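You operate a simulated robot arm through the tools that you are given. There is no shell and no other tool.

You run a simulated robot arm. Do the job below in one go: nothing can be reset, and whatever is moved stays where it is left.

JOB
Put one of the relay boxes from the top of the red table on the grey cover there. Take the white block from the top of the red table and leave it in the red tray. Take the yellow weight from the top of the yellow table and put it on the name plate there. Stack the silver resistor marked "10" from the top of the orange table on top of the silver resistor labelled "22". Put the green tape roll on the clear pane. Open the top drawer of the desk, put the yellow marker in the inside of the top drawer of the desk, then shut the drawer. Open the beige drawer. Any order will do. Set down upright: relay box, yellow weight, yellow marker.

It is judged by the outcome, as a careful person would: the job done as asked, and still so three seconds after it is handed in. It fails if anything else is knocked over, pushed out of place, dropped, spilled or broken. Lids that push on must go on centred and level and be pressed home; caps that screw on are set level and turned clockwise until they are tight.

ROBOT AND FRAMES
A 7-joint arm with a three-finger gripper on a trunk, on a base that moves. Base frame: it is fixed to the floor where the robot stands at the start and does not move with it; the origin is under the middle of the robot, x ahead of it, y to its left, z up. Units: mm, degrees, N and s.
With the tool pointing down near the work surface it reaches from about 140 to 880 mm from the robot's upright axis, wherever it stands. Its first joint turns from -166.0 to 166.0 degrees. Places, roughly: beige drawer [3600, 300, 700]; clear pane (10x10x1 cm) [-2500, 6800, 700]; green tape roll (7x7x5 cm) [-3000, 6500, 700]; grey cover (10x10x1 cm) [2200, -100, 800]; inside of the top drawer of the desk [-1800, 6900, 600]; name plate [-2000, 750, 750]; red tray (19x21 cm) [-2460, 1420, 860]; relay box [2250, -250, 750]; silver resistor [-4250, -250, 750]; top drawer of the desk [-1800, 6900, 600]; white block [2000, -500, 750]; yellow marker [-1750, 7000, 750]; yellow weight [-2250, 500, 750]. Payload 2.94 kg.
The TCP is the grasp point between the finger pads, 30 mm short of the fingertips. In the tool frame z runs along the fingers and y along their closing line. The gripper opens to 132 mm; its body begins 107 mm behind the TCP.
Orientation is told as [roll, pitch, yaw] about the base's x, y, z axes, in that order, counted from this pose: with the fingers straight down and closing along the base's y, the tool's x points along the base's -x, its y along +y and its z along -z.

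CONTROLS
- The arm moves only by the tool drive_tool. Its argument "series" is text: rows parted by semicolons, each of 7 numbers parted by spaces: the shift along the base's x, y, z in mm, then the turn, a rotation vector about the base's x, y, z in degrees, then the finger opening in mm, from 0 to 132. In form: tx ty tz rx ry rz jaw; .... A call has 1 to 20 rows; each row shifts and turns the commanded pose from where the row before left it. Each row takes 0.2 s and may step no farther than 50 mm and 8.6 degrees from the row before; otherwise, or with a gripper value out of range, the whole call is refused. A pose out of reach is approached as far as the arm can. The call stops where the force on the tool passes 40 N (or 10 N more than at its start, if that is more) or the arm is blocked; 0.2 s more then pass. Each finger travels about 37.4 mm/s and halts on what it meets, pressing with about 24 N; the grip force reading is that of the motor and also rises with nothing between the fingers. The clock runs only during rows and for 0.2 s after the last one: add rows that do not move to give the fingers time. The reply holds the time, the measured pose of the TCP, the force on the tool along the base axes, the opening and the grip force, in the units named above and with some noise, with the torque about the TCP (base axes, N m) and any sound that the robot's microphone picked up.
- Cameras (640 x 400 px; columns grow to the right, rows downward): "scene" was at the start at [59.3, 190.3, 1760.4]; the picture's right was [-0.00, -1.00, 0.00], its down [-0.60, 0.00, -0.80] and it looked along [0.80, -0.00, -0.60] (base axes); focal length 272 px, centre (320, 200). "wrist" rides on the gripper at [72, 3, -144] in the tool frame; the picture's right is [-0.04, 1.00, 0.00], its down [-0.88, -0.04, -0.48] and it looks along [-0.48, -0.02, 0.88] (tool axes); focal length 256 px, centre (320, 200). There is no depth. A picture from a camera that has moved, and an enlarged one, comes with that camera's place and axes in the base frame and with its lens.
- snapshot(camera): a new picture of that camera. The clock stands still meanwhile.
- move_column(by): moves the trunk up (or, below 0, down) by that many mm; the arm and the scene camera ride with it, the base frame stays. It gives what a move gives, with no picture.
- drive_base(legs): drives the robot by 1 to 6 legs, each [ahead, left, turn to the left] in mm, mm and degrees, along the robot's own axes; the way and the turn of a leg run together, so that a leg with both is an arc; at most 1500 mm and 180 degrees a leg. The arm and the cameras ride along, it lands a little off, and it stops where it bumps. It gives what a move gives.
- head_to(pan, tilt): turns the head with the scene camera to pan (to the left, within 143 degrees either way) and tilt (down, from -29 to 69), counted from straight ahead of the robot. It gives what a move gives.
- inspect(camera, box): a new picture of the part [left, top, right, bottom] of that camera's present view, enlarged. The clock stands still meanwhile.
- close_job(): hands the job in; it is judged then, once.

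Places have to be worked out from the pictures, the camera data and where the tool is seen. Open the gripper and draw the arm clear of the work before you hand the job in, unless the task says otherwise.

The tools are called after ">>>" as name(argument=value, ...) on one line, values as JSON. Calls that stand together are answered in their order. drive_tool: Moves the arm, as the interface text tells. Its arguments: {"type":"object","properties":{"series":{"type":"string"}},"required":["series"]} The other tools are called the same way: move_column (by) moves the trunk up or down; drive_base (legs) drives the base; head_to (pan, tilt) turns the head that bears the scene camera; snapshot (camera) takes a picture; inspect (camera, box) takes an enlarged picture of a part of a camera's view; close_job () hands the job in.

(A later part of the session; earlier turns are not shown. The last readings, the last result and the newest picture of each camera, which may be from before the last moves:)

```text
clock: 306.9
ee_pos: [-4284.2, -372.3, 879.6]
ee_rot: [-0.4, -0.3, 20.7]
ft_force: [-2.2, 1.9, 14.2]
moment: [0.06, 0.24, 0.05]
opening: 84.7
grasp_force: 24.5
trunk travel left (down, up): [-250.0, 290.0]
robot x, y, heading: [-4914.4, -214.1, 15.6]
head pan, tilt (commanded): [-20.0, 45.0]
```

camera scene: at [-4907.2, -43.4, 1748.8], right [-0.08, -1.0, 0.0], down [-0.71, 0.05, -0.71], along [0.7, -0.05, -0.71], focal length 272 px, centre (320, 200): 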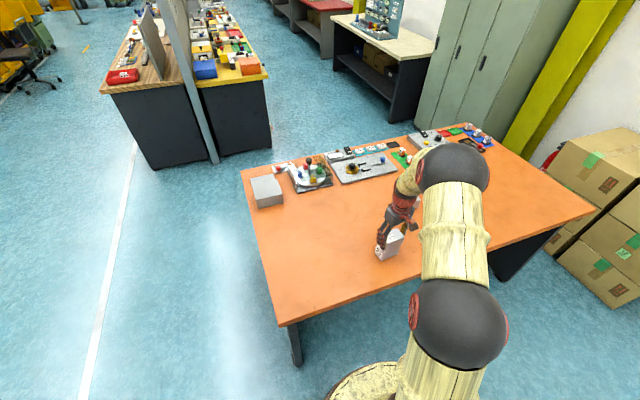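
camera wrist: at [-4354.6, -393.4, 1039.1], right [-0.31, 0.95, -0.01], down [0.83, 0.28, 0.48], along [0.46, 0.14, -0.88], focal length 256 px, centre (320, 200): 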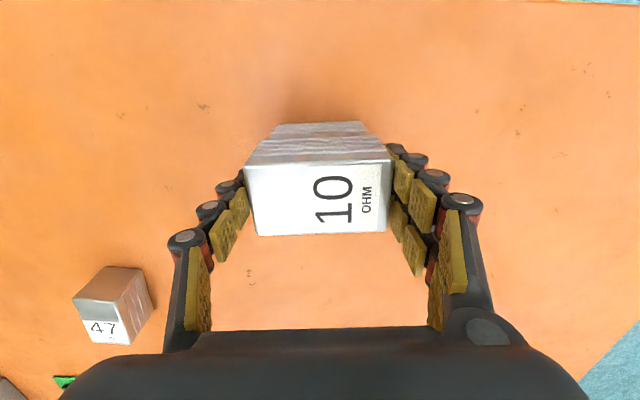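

It is seated (14 N). I ease off 0.8 mm, open slowly and rise.

>>> drive_tool(series="0 0 0.8 0 0 0 78; 0 0 0 0 0 0 84; 0 0 0 0 0 0 88; 0 0 0 0 0 0 96; 0 0 0 0 0 0 106; 0 0 0 0 0 0 110; 0 0 0 0 0 0 110; 0 0 15 0 0 0 110; 0 0 35 0 0 0 110; 0 0 45 0 0 0 110; 0 0 45 0 0 0 110; 0 0 45 0 0 0 110; 0 0 0 0 0 0 110")

>>> snapshot(camera="wrist")

>>> inspect(camera="scene", box=[340, 200, 460, 290])

```text
clock: 309.7
ee_pos: [-4285.9, -374.0, 1066.8]
ee_rot: [-0.3, 0.0, 20.7]
ft_force: [-0.5, 0.7, 0.3]
moment: [0.01, -0.04, 0.04]
opening: 109.9
grasp_force: 0.1
trunk travel left (down, up): [-250.0, 290.0]
robot x, y, heading: [-4908.4, -211.3, 15.7]
head pan, tilt (commanded): [-20.0, 45.0]
```

```text
taken
camera wrist: at [-4355.8, -394.9, 1211.7], right [-0.31, 0.95, -0.01], down [0.83, 0.28, 0.48], along [0.46, 0.14, -0.88], focal length 256 px, centre (320, 200)
```

wrist: 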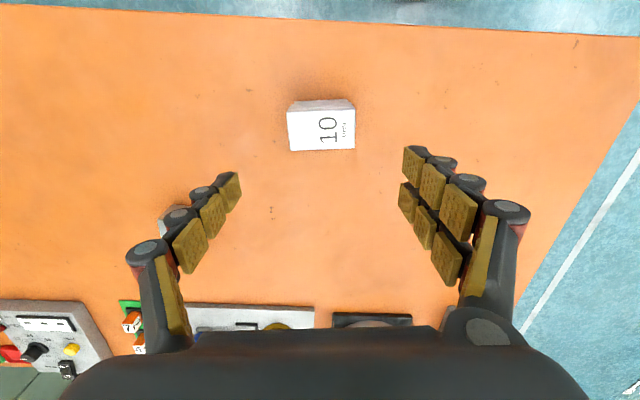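

```text
4.44 times, centred on (400, 245) of scene
camera zoom: at [-4907.7, -43.4, 1748.8], right [-0.08, -1.0, 0.0], down [-0.71, 0.05, -0.71], along [0.7, -0.05, -0.71], focal length 1207 px, centre (-36, 0)
```

zoom: 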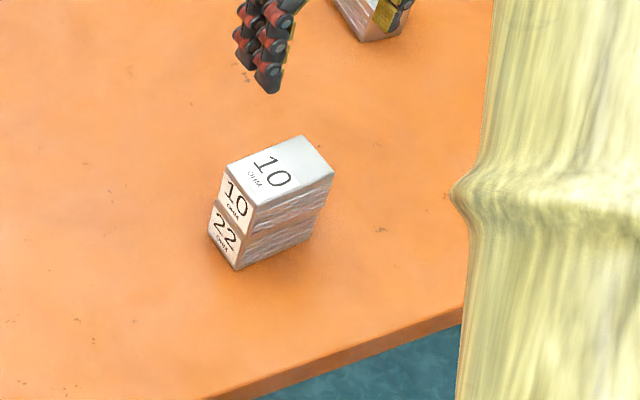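

The "10" sits squarely on the "22". Next are the desk tasks near (-2500,6800): I retract the arm, back off from the table and look in that direction.

>>> drive_tool(series="-30 20 20 0 0 -0.8 90; -30 30 20 0 0 -0.8 90; -30 35 20 0 0 -0.8 90; -30 35 20 0 0 -0.8 90; -30 35 5 0 0 -0.8 90; -30 35 0 0 0 -0.8 90; 0 30 0 0 0 -0.4 90; 0 0 0 0 0 0 90")

>>> drive_base(legs=[[-350, 0, 0]])

>>> head_to(pan=56, tilt=12)

>>> snapshot(camera="scene")

>>> head_to(pan=100, tilt=15)

>>> snapshot(camera="scene")

```text
refused: row 3 steps farther than a row can; nothing moved
```

```text
clock: 312.0
ee_pos: [-4625.0, -464.9, 1067.0]
ee_rot: [-0.4, -0.2, 21.2]
ft_force: [0.5, -0.4, 0.1]
moment: [0.0, -0.01, -0.01]
opening: 110.0
grasp_force: 0.0
trunk travel left (down, up): [-250.0, 290.0]
robot x, y, heading: [-5248.4, -312.8, 16.0]
head pan, tilt (commanded): [-20.0, 45.0]
```

```text
clock: 313.5
ee_pos: [-4624.2, -465.4, 1067.3]
ee_rot: [-0.4, -0.2, 21.0]
ft_force: [0.8, 0.3, -0.2]
moment: [-0.02, -0.02, -0.01]
opening: 110.2
grasp_force: 0.0
trunk travel left (down, up): [-250.0, 290.0]
robot x, y, heading: [-5251.2, -309.9, 16.3]
head pan, tilt (commanded): [56.0, 12.0]
```

```text
taken
camera scene: at [-5300.6, -45.6, 1800.5], right [0.95, -0.31, 0.0], down [-0.06, -0.2, -0.98], along [0.3, 0.93, -0.21], focal length 272 px, centre (320, 200)
```

scene: 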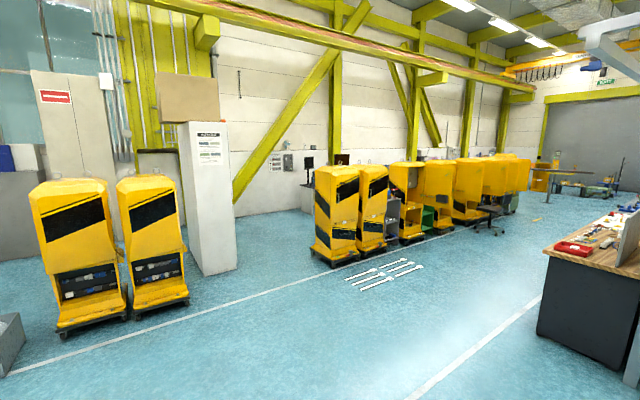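

```text
clock: 314.6
ee_pos: [-4623.9, -466.3, 1067.1]
ee_rot: [-0.5, -0.2, 21.1]
ft_force: [0.1, 0.2, -0.9]
moment: [0.01, -0.03, -0.01]
opening: 110.0
grasp_force: 0.0
trunk travel left (down, up): [-250.0, 290.0]
robot x, y, heading: [-5251.6, -309.2, 16.1]
head pan, tilt (commanded): [100.0, 15.0]
```

```text
taken
camera scene: at [-5370.4, -50.3, 1795.7], right [0.9, 0.44, 0.0], down [0.11, -0.23, -0.97], along [-0.42, 0.87, -0.26], focal length 272 px, centre (320, 200)
```

scene: 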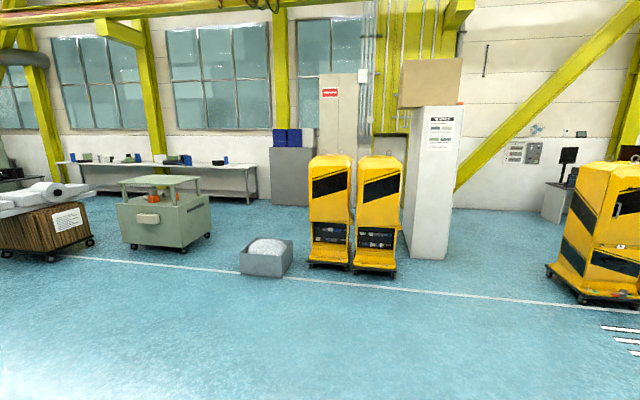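

The desks seem to be along the wall behind the row of yellow cabinets, with a gap around x≈-4700, y≈3900. I first retract the arm with smaller steps, then drive toward that gap.

>>> drive_tool(series="-21.4 32.3 9.4 0 0 -0.55 90; -21.4 32.3 9.4 0 0 -0.55 90; -21.4 32.3 9.4 0 0 -0.55 90; -21.4 32.3 9.4 0 0 -0.55 90; -21.4 32.3 9.4 0 0 -0.55 90; -21.4 32.3 9.4 0 0 -0.55 90; -21.4 32.3 9.4 0 0 -0.55 90; -21.4 32.3 9.4 0 0 -0.55 90; -21.4 32.3 9.4 0 0 -0.55 90; 0 0 0 0 0 0 90")

>>> drive_base(legs=[[0, 0, 65], [1400, 0, 0], [1000, 0, 0]])

>>> head_to(pan=0, tilt=20)

>>> snapshot(camera="scene")

```text
clock: 316.8
ee_pos: [-4821.0, -174.9, 1153.2]
ee_rot: [-0.4, -0.2, 16.2]
ft_force: [0.0, -0.5, 0.0]
moment: [-0.02, -0.04, 0.0]
opening: 90.3
grasp_force: 0.0
trunk travel left (down, up): [-250.0, 290.0]
robot x, y, heading: [-5251.7, -305.0, 16.4]
head pan, tilt (commanded): [100.0, 15.0]
```

```text
clock: 331.3
ee_pos: [-4874.8, 2498.1, 1152.9]
ee_rot: [-0.4, -0.3, 82.5]
ft_force: [0.4, 0.1, -0.1]
moment: [-0.01, 0.01, -0.03]
opening: 89.8
grasp_force: 0.1
trunk travel left (down, up): [-250.0, 290.0]
robot x, y, heading: [-4923.8, 2052.6, 82.5]
head pan, tilt (commanded): [100.0, 15.0]
```

```text
clock: 333.1
ee_pos: [-4873.9, 2497.8, 1154.4]
ee_rot: [-0.4, -0.3, 82.5]
ft_force: [-1.0, 0.1, 0.0]
moment: [0.03, 0.06, -0.02]
opening: 90.2
grasp_force: 0.1
trunk travel left (down, up): [-250.0, 290.0]
robot x, y, heading: [-4928.9, 2049.5, 82.5]
head pan, tilt (commanded): [0.0, 20.0]
```

```text
taken
camera scene: at [-5103.3, 2137.9, 1787.5], right [0.99, -0.13, 0.0], down [-0.04, -0.34, -0.94], along [0.12, 0.93, -0.34], focal length 272 px, centre (320, 200)
```

scene: 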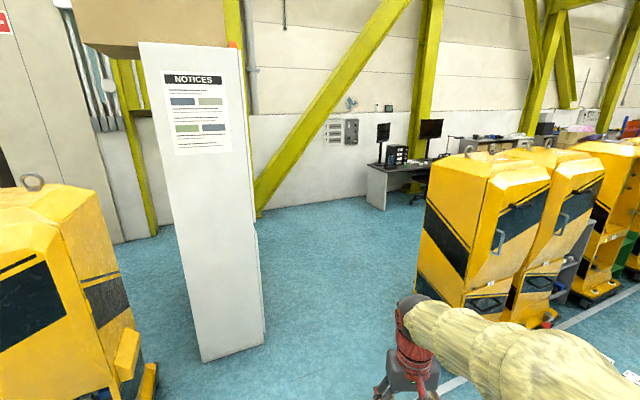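

There is a wide gap between the notice column and the cabinets, and desks along the back wall. I drive through it and look toward the desks.

>>> drive_base(legs=[[1400, 0, 0], [1300, 0, 0]])

>>> head_to(pan=-55, tilt=25)

>>> snapshot(camera="scene")

```text
clock: 346.3
ee_pos: [-4505.6, 5192.7, 1153.7]
ee_rot: [-0.4, -0.3, 81.8]
ft_force: [-0.2, 0.3, -0.1]
moment: [0.0, 0.01, 0.0]
opening: 90.0
grasp_force: 0.0
trunk travel left (down, up): [-250.0, 290.0]
robot x, y, heading: [-4563.5, 4744.1, 81.5]
head pan, tilt (commanded): [0.0, 20.0]
```

```text
clock: 347.5
ee_pos: [-4506.0, 5193.0, 1153.9]
ee_rot: [-0.4, -0.3, 81.8]
ft_force: [-0.2, -0.5, 0.2]
moment: [0.01, 0.0, 0.0]
opening: 89.9
grasp_force: 0.0
trunk travel left (down, up): [-250.0, 290.0]
robot x, y, heading: [-4565.2, 4746.2, 81.6]
head pan, tilt (commanded): [-55.0, 25.0]
```

```text
taken
camera scene: at [-4669.6, 4784.5, 1779.4], right [0.45, -0.89, 0.0], down [-0.38, -0.19, -0.91], along [0.81, 0.41, -0.42], focal length 272 px, centre (320, 200)
```

scene: 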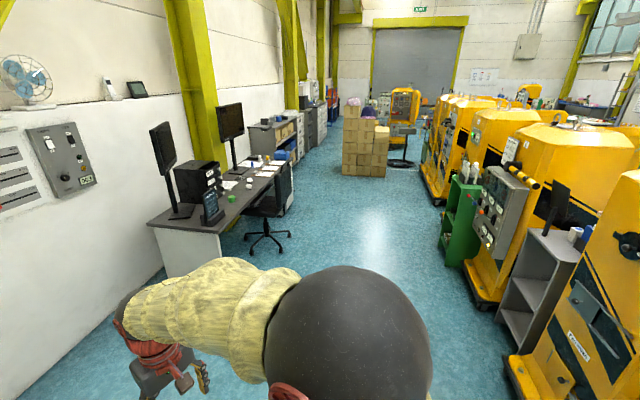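

I see the desk with monitors, a chair in front, and a green roll. I zoom in on the desk.

>>> inspect(camera="scene", box=[140, 90, 320, 280])

>>> inspect(camera="scene", box=[200, 145, 300, 210])

```text
2.11 times, centred on (230, 185) of scene
camera zoom: at [-4669.6, 4784.5, 1779.4], right [0.45, -0.89, 0.0], down [-0.38, -0.19, -0.91], along [0.81, 0.41, -0.42], focal length 572 px, centre (510, 232)
```

zoom: 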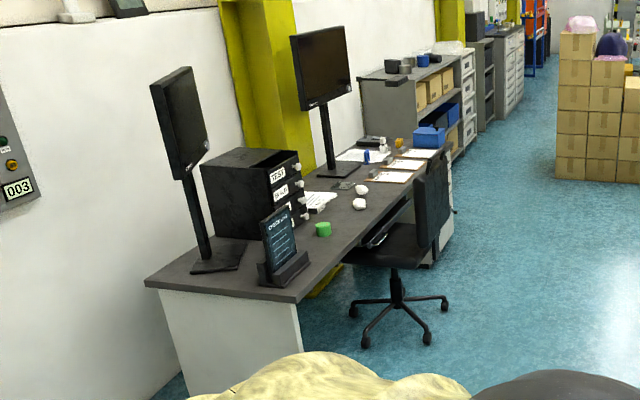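

```text
6.15 times, centred on (250, 178) of scene
camera zoom: at [-4669.6, 4784.5, 1779.4], right [0.45, -0.89, 0.0], down [-0.38, -0.19, -0.91], along [0.81, 0.41, -0.42], focal length 1671 px, centre (751, 338)
```

zoom: 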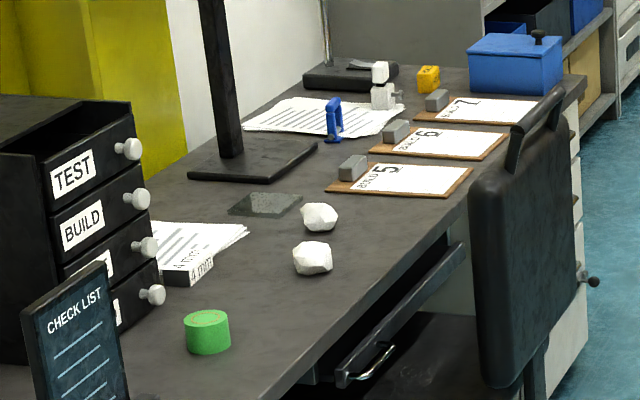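

The green roll is near (-3058,6472), the clear pane near (-2573,6794), and the yellow marker near (-1850,6975); a chair stands in front of the desk around (-2400,6450). I drive up in front of the desk, left of the chair.

>>> drive_base(legs=[[0, 0, -49.6], [1000, 0, 0], [950, 0, 0], [0, 0, 73.5]])

>>> head_to(pan=-15, tilt=40)

>>> snapshot(camera="scene")

```text
clock: 362.8
ee_pos: [-3049.5, 6242.3, 1153.6]
ee_rot: [-0.4, -0.2, 107.8]
ft_force: [0.4, 0.8, -0.4]
moment: [0.03, -0.01, 0.0]
opening: 89.7
grasp_force: 0.0
trunk travel left (down, up): [-250.0, 290.0]
robot x, y, heading: [-2902.4, 5816.6, 107.7]
head pan, tilt (commanded): [-55.0, 25.0]
```

```text
clock: 363.9
ee_pos: [-3048.9, 6243.8, 1153.3]
ee_rot: [-0.4, -0.1, 107.8]
ft_force: [-1.2, -0.8, -0.1]
moment: [-0.04, 0.01, 0.0]
opening: 90.0
grasp_force: 0.1
trunk travel left (down, up): [-250.0, 290.0]
robot x, y, heading: [-2905.1, 5816.8, 107.8]
head pan, tilt (commanded): [-15.0, 40.0]
```

```text
taken
camera scene: at [-3077.1, 5815.5, 1756.1], right [1.0, 0.05, 0.0], down [0.03, -0.64, -0.77], along [-0.04, 0.77, -0.64], focal length 272 px, centre (320, 200)
```

scene: 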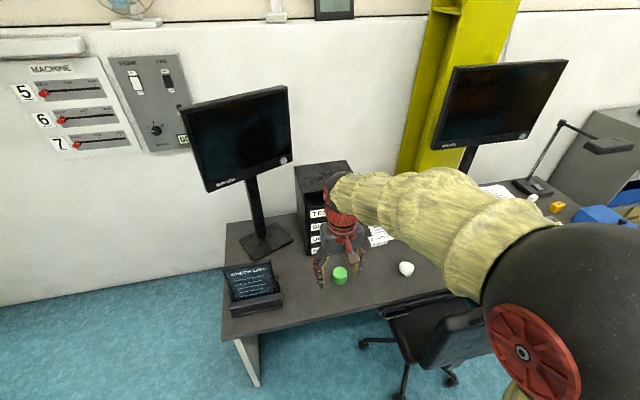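

The chair's feet reach to about (-2663,6278), so I take a spot at about (-2900,6050), which keeps over 100 mm clearance.

>>> drive_base(legs=[[215, -75, -2]])

>>> snapshot(camera="wrist")

>>> snapshot(camera="scene")

```text
clock: 365.6
ee_pos: [-3023.1, 6471.2, 1153.2]
ee_rot: [-0.4, -0.1, 105.9]
ft_force: [-0.4, 0.4, 0.0]
moment: [-0.01, -0.01, 0.02]
opening: 89.8
grasp_force: 0.0
trunk travel left (down, up): [-250.0, 290.0]
robot x, y, heading: [-2894.2, 6039.9, 106.0]
head pan, tilt (commanded): [-15.0, 40.0]
```

```text
taken
camera wrist: at [-3006.9, 6401.0, 1297.6], right [-0.97, -0.23, -0.01], down [-0.21, 0.85, 0.48], along [-0.11, 0.47, -0.88], focal length 256 px, centre (320, 200)
```

wrist: 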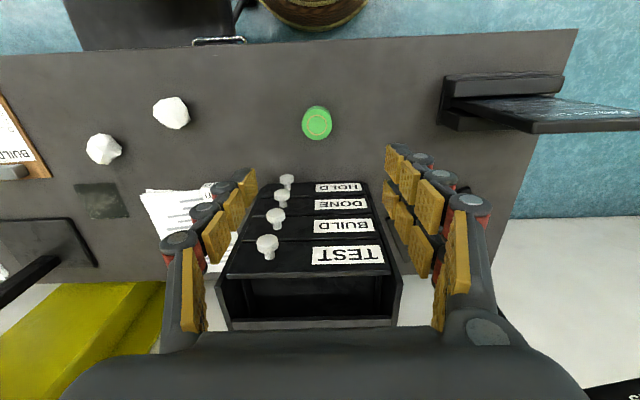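

```text
taken
camera scene: at [-3065.5, 6044.9, 1756.0], right [1.0, 0.01, 0.0], down [0.01, -0.64, -0.77], along [-0.01, 0.77, -0.64], focal length 272 px, centre (320, 200)
```

scene: 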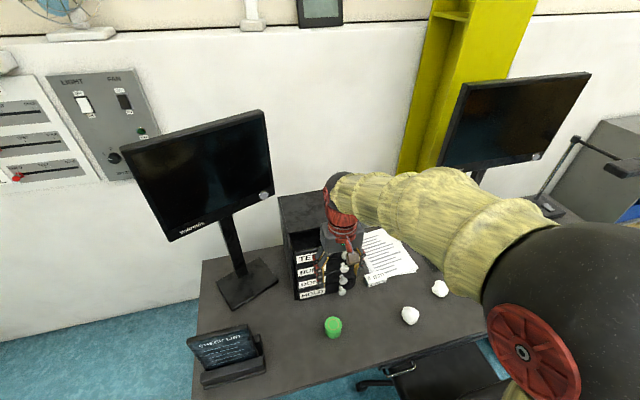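

The roll and the pane are both visible. I zoom in on each for measurement.

>>> inspect(camera="wrist", box=[270, 80, 370, 160])

>>> inspect(camera="wrist", box=[50, 70, 230, 250])

```text
5.00 times, centred on (320, 120) of wrist
camera zoom: at [-3006.9, 6401.0, 1297.6], right [-0.97, -0.23, -0.01], down [-0.21, 0.85, 0.48], along [-0.11, 0.47, -0.88], focal length 1280 px, centre (320, 600)
```

zoom: 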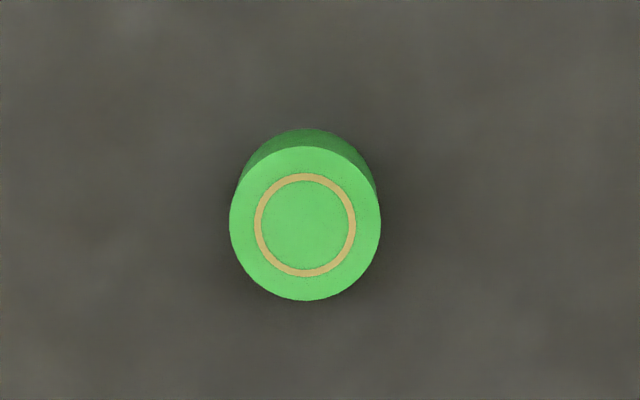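

```text
2.22 times, centred on (140, 160) of wrist
camera zoom: at [-3006.9, 6401.0, 1297.6], right [-0.97, -0.23, -0.01], down [-0.21, 0.85, 0.48], along [-0.11, 0.47, -0.88], focal length 569 px, centre (720, 289)
```

zoom: 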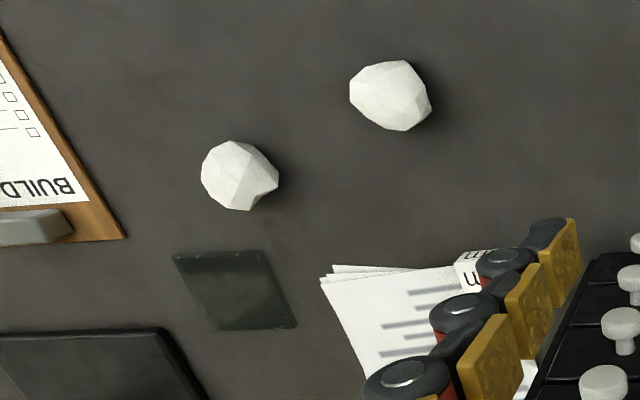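

The apparent size and height of the roll don't fully agree, so I move above it and lower 150 mm for a second view.

>>> drive_tool(series="-1 11 -40 0 0 0 110; -1 11 -40 0 0 0 110; -1 10 -40 0 0 0 110; 0 0 -30 0 0 0 110; 0 0 0 0 0 0 110")

>>> snapshot(camera="wrist")

>>> inspect(camera="wrist", box=[270, 80, 370, 180])

```text
clock: 366.8
ee_pos: [-3026.3, 6504.3, 1004.5]
ee_rot: [-0.2, -0.3, 106.0]
ft_force: [-1.3, 0.1, 1.2]
moment: [-0.02, -0.04, 0.01]
opening: 110.1
grasp_force: 0.1
trunk travel left (down, up): [-250.0, 290.0]
robot x, y, heading: [-2891.9, 6038.4, 105.6]
head pan, tilt (commanded): [-15.0, 40.0]
```

```text
taken
camera wrist: at [-3009.8, 6432.9, 1148.8], right [-0.97, -0.23, -0.01], down [-0.21, 0.85, 0.48], along [-0.11, 0.47, -0.88], focal length 256 px, centre (320, 200)
```

wrist: 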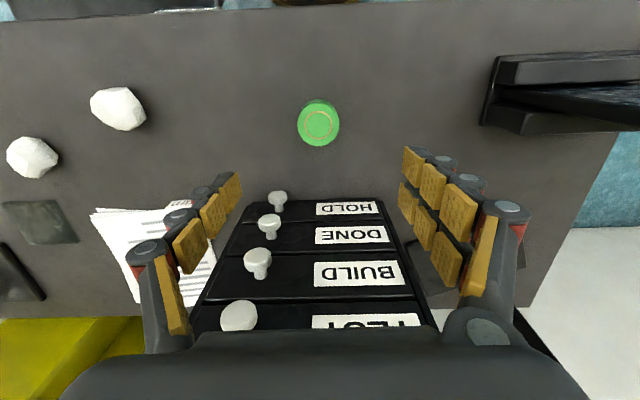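

```text
4.00 times, centred on (320, 130) of wrist
camera zoom: at [-3009.8, 6432.9, 1148.8], right [-0.97, -0.23, -0.01], down [-0.21, 0.85, 0.48], along [-0.11, 0.47, -0.88], focal length 1024 px, centre (320, 480)
```

zoom: 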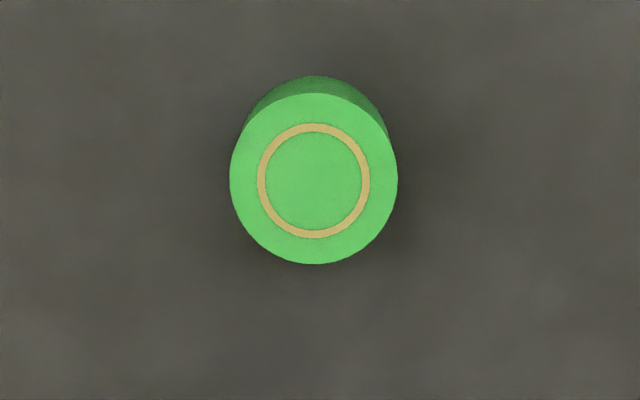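

Scaling gives roll diameter ≈59 mm, top z≈785, desk ≈742, with the tool nearly above it. I centre, descend to z=779 and check.

>>> drive_tool(series="0 7 -30 0 0 0 100; 0 0 -45 0 0 0 100; 0 0 -45 0 0 0 100; 0 0 -45 0 0 0 100; 0 0 -40 0 0 0 100; 0 0 -20 0 0 0 100; 0 0 0 0 0 0 100")

>>> snapshot(camera="wrist")

```text
clock: 368.4
ee_pos: [-3027.9, 6510.3, 777.6]
ee_rot: [-0.5, -0.1, 105.8]
ft_force: [0.1, 0.4, -0.1]
moment: [0.0, -0.04, 0.02]
opening: 100.1
grasp_force: 0.1
trunk travel left (down, up): [-250.0, 290.0]
robot x, y, heading: [-2893.5, 6038.2, 105.8]
head pan, tilt (commanded): [-15.0, 40.0]
```

```text
taken
camera wrist: at [-3011.2, 6439.5, 922.5], right [-0.97, -0.23, -0.01], down [-0.21, 0.85, 0.48], along [-0.11, 0.47, -0.88], focal length 256 px, centre (320, 200)
```

wrist: 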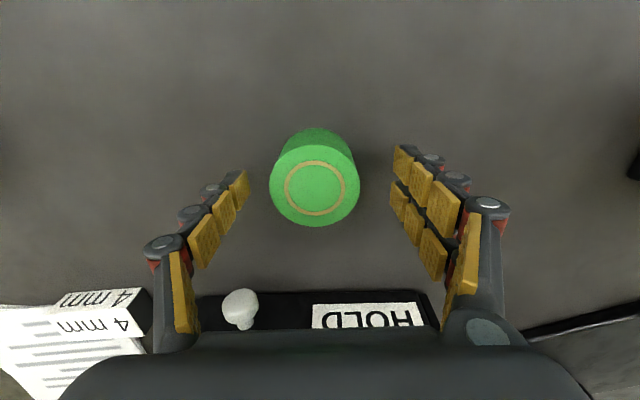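

I zoom in to measure the roll's height more precisely before gripping.

>>> inspect(camera="wrist", box=[250, 110, 390, 240])

```text
3.08 times, centred on (320, 175) of wrist
camera zoom: at [-3011.2, 6439.5, 922.5], right [-0.97, -0.23, -0.01], down [-0.21, 0.85, 0.48], along [-0.11, 0.47, -0.88], focal length 788 px, centre (320, 277)
```

zoom: 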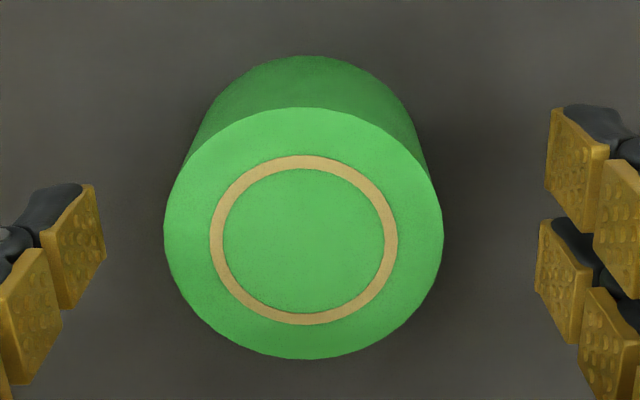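

The scale from the three views gives D≈61 mm, top ≈765, desk ≈720; I lower 15 mm more, adjust a few millimetres, and close.

>>> drive_tool(series="2.4 6.1 0 0 0 0 100; 0 0 -8 0 0 0 100; 0 0 -7 0 0 0 100; 0 0 0 0 0 0 100")

>>> drive_tool(series="0 0 0 0 0 0 40; 0 0 0 0 0 0 40; 0 0 0 0 0 0 40; 0 0 0 0 0 0 40; 0 0 0 0 0 0 40; 0 0 0 0 0 0 40; 0 0 0 0 0 0 40; 0 0 0 0 0 0 40")

>>> snapshot(camera="wrist")

```text
clock: 369.4
ee_pos: [-3025.9, 6515.9, 762.5]
ee_rot: [-0.4, -0.2, 105.9]
ft_force: [0.0, 0.3, -0.1]
moment: [-0.03, 0.0, -0.01]
opening: 100.1
grasp_force: 0.0
trunk travel left (down, up): [-250.0, 290.0]
robot x, y, heading: [-2892.6, 6041.7, 105.9]
head pan, tilt (commanded): [-15.0, 40.0]
```

```text
clock: 371.1
ee_pos: [-3023.9, 6515.4, 763.2]
ee_rot: [-0.4, -0.2, 105.9]
ft_force: [-0.4, 0.5, 3.0]
moment: [-0.04, 0.02, -0.01]
opening: 60.9
grasp_force: 24.4
trunk travel left (down, up): [-250.0, 290.0]
robot x, y, heading: [-2894.5, 6037.6, 105.6]
head pan, tilt (commanded): [-15.0, 40.0]
```

```text
taken
camera wrist: at [-3007.4, 6445.0, 907.9], right [-0.97, -0.23, -0.01], down [-0.21, 0.85, 0.48], along [-0.11, 0.47, -0.88], focal length 256 px, centre (320, 200)
```

wrist: 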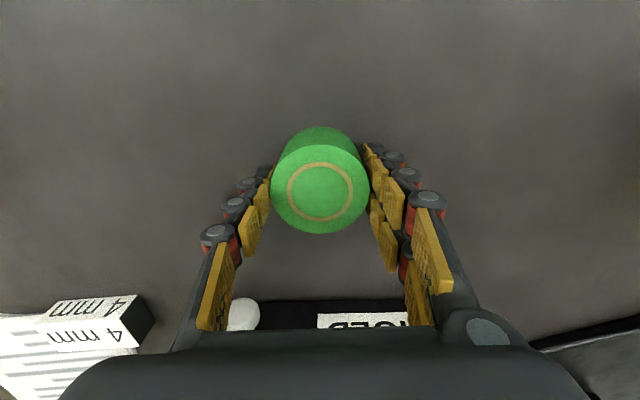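

Gripped: opening 60.9 mm, confirming the measurements (desk ≈719). The pane is at about (-2546,6838), so I lift the roll, swing it clear of the tower, and move the base 65 mm closer for reach.

>>> drive_tool(series="0 0 15 0 0 0 40; 0 0 40 0 0 0 40; 0 0 40 0 0 0 40; 36 -8 24 0 0 0 40; 36 -8 24 0 0 0 40; 36 -8 24 0 0 0 40; 36 -8 24 0 0 0 40; 0 0 0 0 0 0 40")

>>> drive_base(legs=[[65, 0, 0]])

>>> head_to(pan=-40, tilt=50)

>>> snapshot(camera="scene")

```text
clock: 372.9
ee_pos: [-2880.6, 6482.4, 956.1]
ee_rot: [-0.3, -0.2, 106.0]
ft_force: [-0.2, 0.1, -0.2]
moment: [0.0, 0.02, -0.02]
opening: 60.5
grasp_force: 24.6
trunk travel left (down, up): [-250.0, 290.0]
robot x, y, heading: [-2891.2, 6039.6, 105.7]
head pan, tilt (commanded): [-15.0, 40.0]
```

```text
clock: 373.9
ee_pos: [-2906.0, 6541.5, 955.0]
ee_rot: [-0.4, -0.1, 104.3]
ft_force: [1.4, 0.4, -0.3]
moment: [-0.03, 0.2, -0.02]
opening: 60.6
grasp_force: 23.1
trunk travel left (down, up): [-250.0, 290.0]
robot x, y, heading: [-2932.0, 6098.8, 104.1]
head pan, tilt (commanded): [-15.0, 40.0]
```

```text
clock: 374.8
ee_pos: [-2907.4, 6540.7, 954.6]
ee_rot: [-0.3, -0.2, 104.4]
ft_force: [0.4, 0.5, -0.8]
moment: [-0.03, 0.0, 0.01]
opening: 60.4
grasp_force: 23.7
trunk travel left (down, up): [-250.0, 290.0]
robot x, y, heading: [-2928.5, 6097.2, 104.2]
head pan, tilt (commanded): [-40.0, 50.0]
```

```text
taken
camera scene: at [-3069.9, 6091.4, 1741.9], right [0.9, -0.43, 0.0], down [-0.33, -0.69, -0.64], along [0.28, 0.58, -0.77], focal length 272 px, centre (320, 200)
```

scene: 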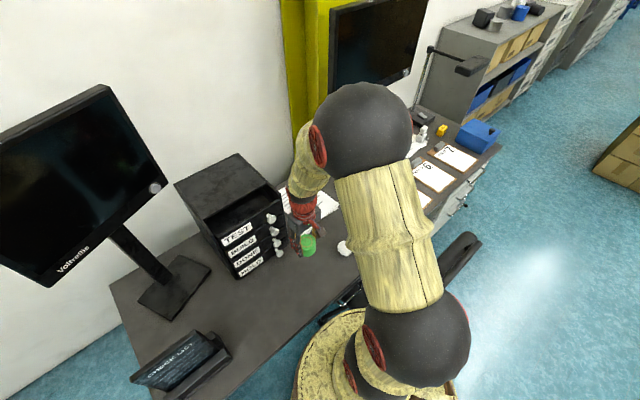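

The base moved as planned. The wrist camera should see the pane to the left from here, so I take a picture and measure it.

>>> snapshot(camera="wrist")

>>> inspect(camera="wrist", box=[40, 170, 190, 300])

```text
taken
camera wrist: at [-2892.5, 6469.9, 1099.5], right [-0.98, -0.21, -0.01], down [-0.18, 0.86, 0.48], along [-0.09, 0.47, -0.88], focal length 256 px, centre (320, 200)
```

wrist: 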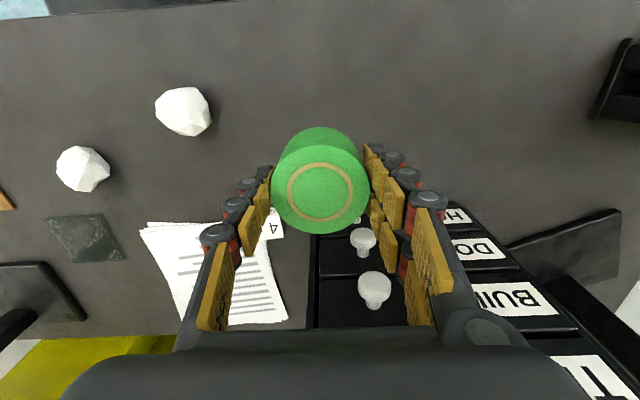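

```text
3.08 times, centred on (115, 235) of wrist
camera zoom: at [-2892.5, 6469.9, 1099.5], right [-0.98, -0.21, -0.01], down [-0.18, 0.86, 0.48], along [-0.09, 0.47, -0.88], focal length 788 px, centre (951, 92)
```

zoom: 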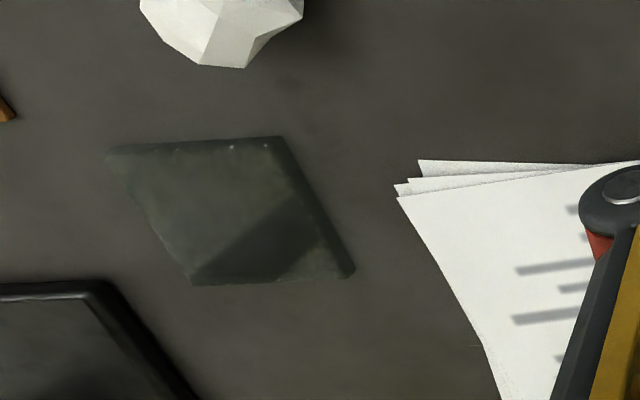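

The pane centre comes out at about (-2541,6837). I carry the roll there at height, then lower part-way and check with the scene camera.

>>> drive_tool(series="36.6 29.7 0 0 0 0 40; 36.6 29.7 0 0 0 0 40; 36.6 29.7 0 0 0 0 40; 36.6 29.7 0 0 0 0 40; 36.6 29.7 0 0 0 0 40; 36.6 29.7 0 0 0 0 40; 36.6 29.7 0 0 0 0 40; 36.6 29.7 0 0 0 0 40; 36.6 29.7 0 0 0 0 40; 36.6 29.7 0 0 0 0 40; 0 0 -40 0 0 0 40; 0 0 -40 0 0 0 40; 0 0 0 0 0 0 40; 0 0 0 0 0 0 40")

>>> snapshot(camera="wrist")

>>> snapshot(camera="scene")

```text
clock: 377.8
ee_pos: [-2544.4, 6836.5, 876.3]
ee_rot: [-0.3, -0.2, 104.3]
ft_force: [-0.1, -0.9, 0.0]
moment: [0.06, -0.01, 0.01]
opening: 60.7
grasp_force: 24.1
trunk travel left (down, up): [-250.0, 290.0]
robot x, y, heading: [-2926.8, 6096.5, 104.2]
head pan, tilt (commanded): [-40.0, 50.0]
```

```text
taken
camera wrist: at [-2528.9, 6765.4, 1020.1], right [-0.98, -0.21, -0.01], down [-0.18, 0.86, 0.48], along [-0.09, 0.47, -0.88], focal length 256 px, centre (320, 200)
```

wrist: 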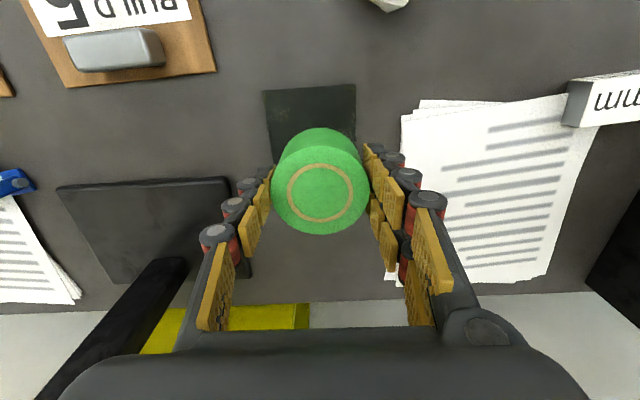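

```text
taken
camera scene: at [-3070.0, 6091.2, 1741.9], right [0.9, -0.43, 0.0], down [-0.33, -0.69, -0.64], along [0.28, 0.58, -0.77], focal length 272 px, centre (320, 200)
```

scene: 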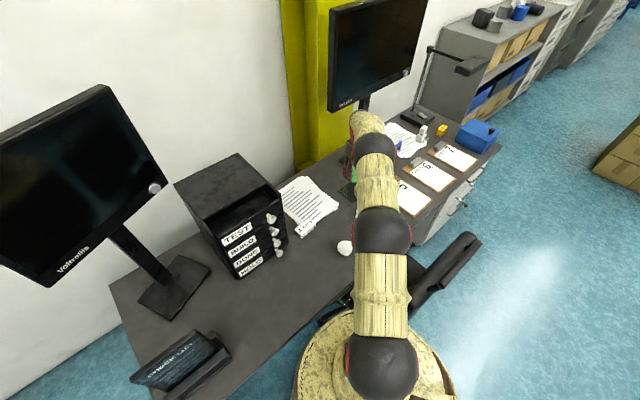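

The pane's near edge shows the roll should move 8 mm toward +x to be centred. I make that correction and lower to just above the pane.

>>> drive_tool(series="7.6 1.9 0 0 0 0 40; 0 0 -40 0 0 0 40; 0 0 -40 0 0 0 40; 0 0 -10 0 0 0 40; 0 0 0 0 0 0 40; 0 0 0 0 0 0 40")

>>> snapshot(camera="wrist")

```text
clock: 379.2
ee_pos: [-2532.3, 6838.5, 783.9]
ee_rot: [-0.5, -0.1, 104.4]
ft_force: [-0.4, 0.3, -0.5]
moment: [0.0, 0.0, -0.01]
opening: 60.5
grasp_force: 24.1
trunk travel left (down, up): [-250.0, 290.0]
robot x, y, heading: [-2931.0, 6100.2, 104.5]
head pan, tilt (commanded): [-40.0, 50.0]
```

```text
taken
camera wrist: at [-2517.5, 6768.1, 929.2], right [-0.98, -0.21, -0.01], down [-0.18, 0.86, 0.48], along [-0.09, 0.47, -0.88], focal length 256 px, centre (320, 200)
```

wrist: 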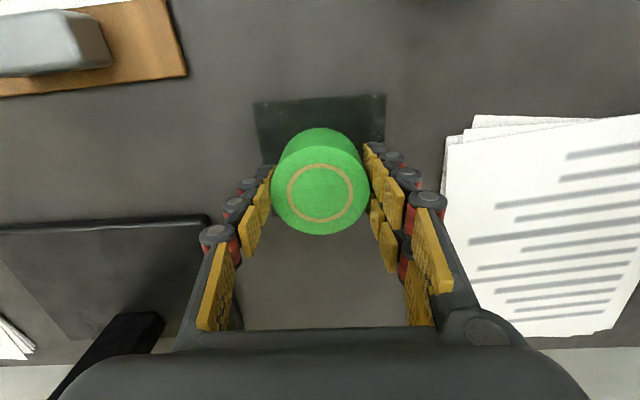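

Centred within about 3 mm. I lower in small steps until the roll touches the pane.

>>> drive_tool(series="0 0 -5 0 0 0 40; 0 0 -3 0 0 0 40; 0 0 -1.5 0 0 0 40; 0 0 0 0 0 0 40")

```text
clock: 380.2
ee_pos: [-2532.0, 6838.8, 775.2]
ee_rot: [-0.3, 0.0, 104.5]
ft_force: [0.7, -0.1, -0.9]
moment: [0.0, 0.01, -0.02]
opening: 60.6
grasp_force: 24.5
trunk travel left (down, up): [-250.0, 290.0]
robot x, y, heading: [-2930.8, 6097.4, 104.7]
head pan, tilt (commanded): [-40.0, 50.0]
```

Not touching yet; I continue by 1 mm steps.

>>> drive_tool(series="0 0 -1 0 0 0 40; 0 0 -1 0 0 0 40; 0 0 0 0 0 0 40")

>>> drive_tool(series="0 0 -1 0 0 0 40; 0 0 0 0 0 0 40")

```text
clock: 381.0
ee_pos: [-2532.5, 6838.9, 773.4]
ee_rot: [-0.5, -0.1, 104.4]
ft_force: [0.1, 0.6, 2.0]
moment: [0.01, 0.09, 0.01]
opening: 60.7
grasp_force: 24.2
trunk travel left (down, up): [-250.0, 290.0]
robot x, y, heading: [-2927.7, 6098.4, 104.5]
head pan, tilt (commanded): [-40.0, 50.0]
```

```text
clock: 381.6
ee_pos: [-2532.9, 6839.2, 772.6]
ee_rot: [-0.5, -0.2, 104.4]
ft_force: [2.9, -1.3, 6.4]
moment: [-0.08, 0.03, 0.0]
opening: 60.5
grasp_force: 23.8
trunk travel left (down, up): [-250.0, 290.0]
robot x, y, heading: [-2930.2, 6099.9, 104.7]
head pan, tilt (commanded): [-40.0, 50.0]
```

It rests on the pane (6 N). I open gently and rise.

>>> drive_tool(series="0 0 0.4 0 0 0 56; 0 0 0 0 0 0 62; 0 0 0 0 0 0 70; 0 0 0 0 0 0 80; 0 0 0 0 0 0 85; 0 0 15 0 0 0 85; 0 0 35 0 0 0 85; 0 0 45 0 0 0 85; 0 0 45 0 0 0 85; -15 -30 30 0 0 0 85; 0 0 0 0 0 0 85")

>>> snapshot(camera="wrist")

```text
clock: 384.0
ee_pos: [-2546.0, 6810.4, 943.7]
ee_rot: [-0.3, -0.2, 104.5]
ft_force: [-0.2, -0.1, 1.2]
moment: [0.02, -0.02, 0.03]
opening: 84.9
grasp_force: 0.0
trunk travel left (down, up): [-250.0, 290.0]
robot x, y, heading: [-2928.4, 6097.5, 104.1]
head pan, tilt (commanded): [-40.0, 50.0]
```

```text
taken
camera wrist: at [-2531.1, 6739.3, 1087.9], right [-0.98, -0.21, -0.01], down [-0.19, 0.86, 0.48], along [-0.09, 0.47, -0.88], focal length 256 px, centre (320, 200)
```

wrist: 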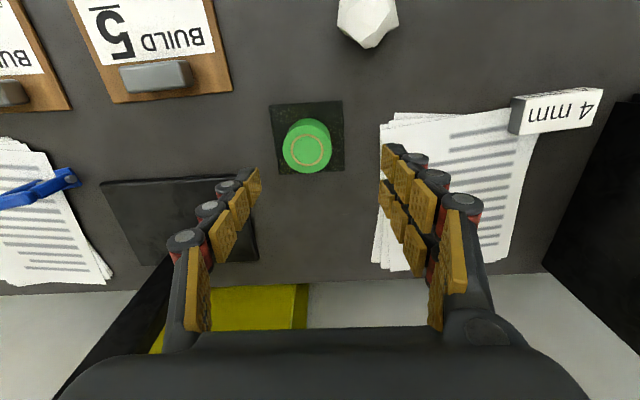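

The green roll stands centred on the clear pane. I retract the arm and drive back and right, passing the chair with wide clearance, to the desk's right end.

>>> drive_tool(series="-36 -22.8 18.2 0 0 0 85; -36 -22.8 18.2 0 0 0 85; -36 -22.8 18.2 0 0 0 85; -36 -22.8 18.2 0 0 0 85; -36 -22.8 18.2 0 0 0 85; -36 -22.8 18.2 0 0 0 85; -36 -22.8 18.2 0 0 0 85; -36 -22.8 18.2 0 0 0 85; -36 -22.8 18.2 0 0 0 85; -36 -22.8 18.2 0 0 0 85; -36 -22.8 18.2 0 0 0 85; 0 0 0 0 0 0 85")

>>> drive_base(legs=[[-500, 0, 0], [0, -1300, 0]])

>>> head_to(pan=5, tilt=40)

>>> snapshot(camera="scene")

```text
clock: 386.6
ee_pos: [-2944.8, 6558.7, 1143.5]
ee_rot: [-0.3, -0.2, 104.5]
ft_force: [0.0, 0.2, -0.5]
moment: [0.01, -0.03, 0.02]
opening: 85.2
grasp_force: 0.1
trunk travel left (down, up): [-250.0, 290.0]
robot x, y, heading: [-2931.3, 6098.1, 104.5]
head pan, tilt (commanded): [-40.0, 50.0]
```

```text
clock: 395.7
ee_pos: [-1588.2, 6395.1, 1142.6]
ee_rot: [-0.4, -0.2, 105.6]
ft_force: [0.0, -0.1, -0.2]
moment: [0.0, 0.0, 0.01]
opening: 85.0
grasp_force: 0.0
trunk travel left (down, up): [-250.0, 290.0]
robot x, y, heading: [-1560.5, 5935.7, 105.0]
head pan, tilt (commanded): [-40.0, 50.0]
```

```text
clock: 396.8
ee_pos: [-1588.4, 6395.4, 1143.0]
ee_rot: [-0.4, -0.2, 105.6]
ft_force: [0.4, 0.1, 1.0]
moment: [0.01, 0.0, 0.05]
opening: 84.9
grasp_force: 0.0
trunk travel left (down, up): [-250.0, 290.0]
robot x, y, heading: [-1564.4, 5931.6, 105.8]
head pan, tilt (commanded): [5.0, 40.0]
```

```text
taken
camera scene: at [-1765.7, 5934.3, 1756.0], right [0.94, 0.35, 0.0], down [0.23, -0.6, -0.77], along [-0.27, 0.72, -0.64], focal length 272 px, centre (320, 200)
```

scene: 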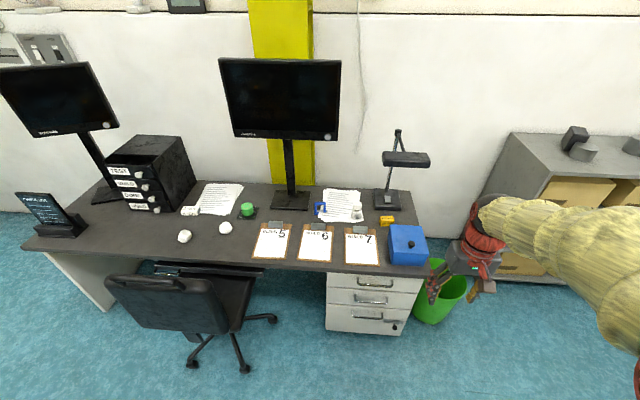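

Now I see the desk's drawer unit with three handled drawers and the yellow marker near the lamp. I zoom in on both.

>>> inspect(camera="scene", box=[310, 250, 440, 345])

>>> inspect(camera="scene", box=[310, 170, 450, 270])

```text
4.21 times, centred on (375, 298) of scene
camera zoom: at [-1765.7, 5934.3, 1756.0], right [0.94, 0.35, 0.0], down [0.23, -0.6, -0.77], along [-0.27, 0.72, -0.64], focal length 1144 px, centre (88, -210)
```

zoom: 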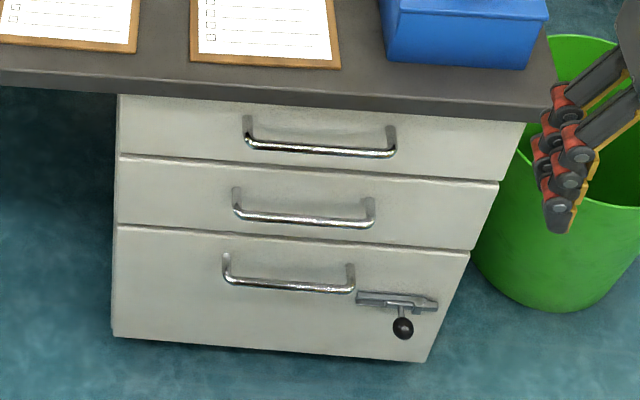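

```text
4.00 times, centred on (380, 220) of scene
camera zoom: at [-1765.7, 5934.3, 1756.0], right [0.94, 0.35, 0.0], down [0.23, -0.6, -0.77], along [-0.27, 0.72, -0.64], focal length 1086 px, centre (80, 120)
```

zoom: 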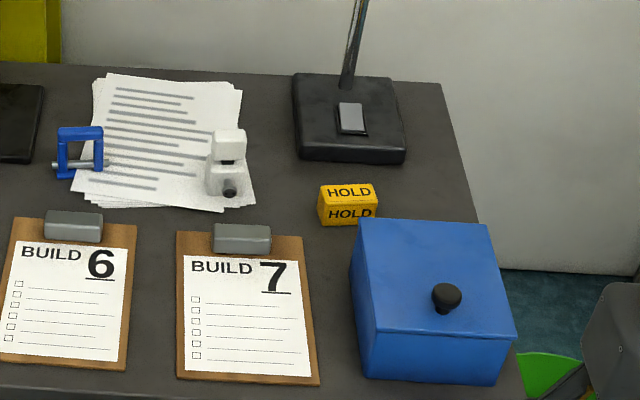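

The marker is the yellow block labelled "HOLD", and the top drawer's handle is a bar under the desk top. I take a wrist picture to triangulate the handle.

>>> snapshot(camera="wrist")

>>> inspect(camera="wrist", box=[260, 150, 460, 290])

```text
taken
camera wrist: at [-1572.3, 6324.7, 1287.0], right [-0.97, -0.23, -0.01], down [-0.2, 0.85, 0.48], along [-0.1, 0.47, -0.88], focal length 256 px, centre (320, 200)
```

wrist: 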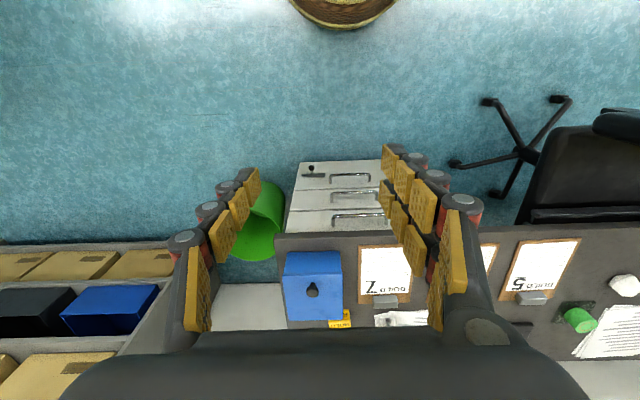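

```text
2.86 times, centred on (360, 220) of wrist
camera zoom: at [-1572.3, 6324.7, 1287.0], right [-0.97, -0.23, -0.01], down [-0.2, 0.85, 0.48], along [-0.1, 0.47, -0.88], focal length 731 px, centre (206, 143)
```

zoom: 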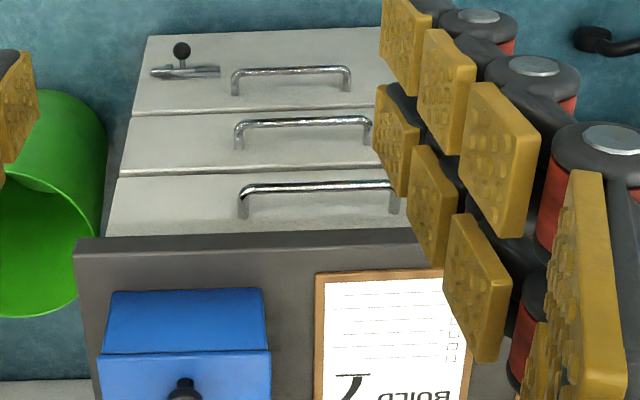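

Both views agree: the top drawer's bar is centred at (-1778,6689,645), 160 mm long, 33 mm off the drawer front. I back off 40 mm, turn the tool yaw by -90° while reaching forward, and lower the trunk.

>>> drive_base(legs=[[-40, 0, 0]])

>>> drive_tool(series="-12.2 9.9 0 0 0 -8.2 60; -12.2 9.9 0 0 0 -8.2 60; -12.2 9.9 0 0 0 -8.2 60; -12.2 9.9 0 0 0 -8.2 60; -12.2 9.9 0 0 0 -8.2 60; -12.2 9.9 0 0 0 -8.2 60; -12.2 9.9 0 0 0 -8.2 60; -12.2 9.9 0 0 0 -8.2 60; -12.2 9.9 0 0 0 -8.2 60; -12.2 9.9 0 0 0 -8.2 60; -12.2 9.9 0 0 0 -8 60; 0 0 0 0 0 0 60")

>>> move_column(by=-249)

>>> snapshot(camera="scene")

```text
clock: 397.7
ee_pos: [-1578.2, 6356.0, 1143.2]
ee_rot: [-0.4, -0.2, 105.7]
ft_force: [1.0, -0.1, 0.3]
moment: [0.0, 0.02, -0.02]
opening: 85.0
grasp_force: 0.1
trunk travel left (down, up): [-250.0, 290.0]
robot x, y, heading: [-1550.6, 5894.0, 105.4]
head pan, tilt (commanded): [5.0, 40.0]
```

```text
clock: 400.3
ee_pos: [-1711.7, 6467.2, 1141.1]
ee_rot: [-0.4, -0.3, 15.6]
ft_force: [-0.2, 0.4, -1.0]
moment: [0.01, 0.0, 0.0]
opening: 60.5
grasp_force: 0.2
trunk travel left (down, up): [-250.0, 290.0]
robot x, y, heading: [-1551.0, 5895.6, 105.9]
head pan, tilt (commanded): [5.0, 40.0]
```

```text
clock: 402.9
ee_pos: [-1711.3, 6465.9, 893.7]
ee_rot: [-0.3, -0.3, 15.6]
ft_force: [-0.5, 0.8, -0.2]
moment: [-0.02, 0.0, -0.02]
opening: 60.2
grasp_force: 0.1
trunk travel left (down, up): [-1.0, 539.0]
robot x, y, heading: [-1553.6, 5899.3, 105.8]
head pan, tilt (commanded): [5.0, 40.0]
```

```text
taken
camera scene: at [-1755.0, 5895.2, 1507.2], right [0.94, 0.35, 0.0], down [0.23, -0.6, -0.77], along [-0.27, 0.72, -0.64], focal length 272 px, centre (320, 200)
```

scene: 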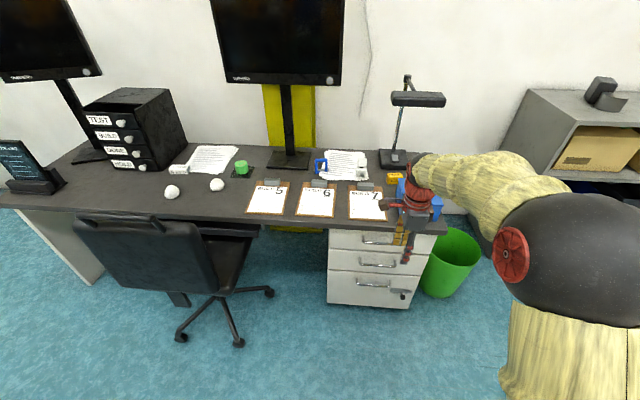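

The tool hangs in front of the drawer unit. I pitch it forward 60° while moving to a point about 130 mm before the bar.

>>> drive_tool(series="-4.6 14.2 -23 7.23 2 0 40; -4.6 14.2 -23 7.23 2 0 40; -4.6 14.2 -23 7.23 2 0 40; -4.6 14.2 -23 7.23 2 0 40; 0 0 0 0 0 0 40")

>>> drive_tool(series="-4.6 14.2 -23 7.23 2 0 26; -4.6 14.2 -23 7.23 2 0 26; -4.6 14.2 -23 7.23 2 0 26; -4.6 14.2 -23 7.23 2 0 26; 0 0 0 0 0 0 26")

>>> snapshot(camera="wrist")

>>> snapshot(camera="scene")

```text
clock: 404.1
ee_pos: [-1728.0, 6522.6, 800.3]
ee_rot: [29.6, -0.4, 15.6]
ft_force: [-1.1, -0.6, -0.4]
moment: [-0.01, 0.02, 0.01]
opening: 39.9
grasp_force: 0.1
trunk travel left (down, up): [-1.0, 539.0]
robot x, y, heading: [-1551.8, 5892.5, 105.5]
head pan, tilt (commanded): [5.0, 40.0]
```

```text
clock: 405.3
ee_pos: [-1755.3, 6572.6, 715.0]
ee_rot: [59.6, -0.3, 15.4]
ft_force: [-0.5, -1.2, -0.7]
moment: [0.0, 0.0, -0.01]
opening: 25.9
grasp_force: 0.1
out of reach, approached as far as the arm can: row 3
trunk travel left (down, up): [-1.0, 539.0]
robot x, y, heading: [-1550.9, 5893.6, 105.6]
head pan, tilt (commanded): [5.0, 40.0]
```

```text
taken
camera wrist: at [-1792.2, 6435.7, 791.5], right [-0.1, 0.5, 0.86], down [0.96, -0.18, 0.21], along [0.26, 0.85, -0.46], focal length 256 px, centre (320, 200)
```

wrist: 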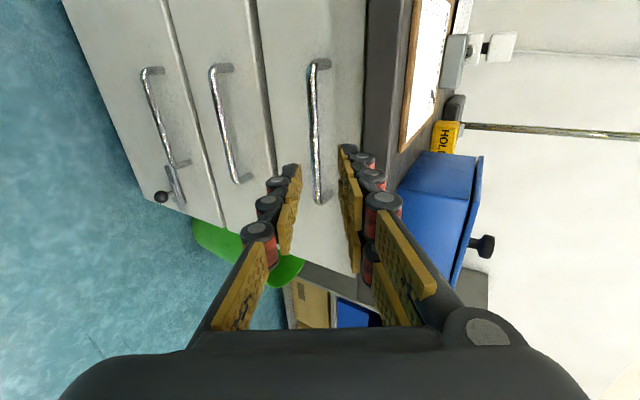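

```text
taken
camera scene: at [-1755.1, 5895.6, 1507.1], right [0.94, 0.35, 0.0], down [0.23, -0.6, -0.77], along [-0.27, 0.72, -0.64], focal length 272 px, centre (320, 200)
```

scene: 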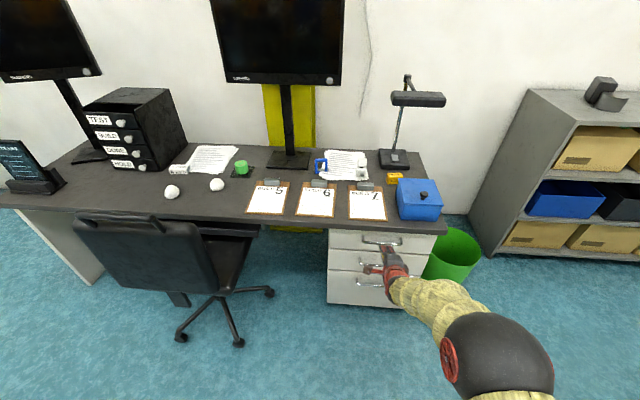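

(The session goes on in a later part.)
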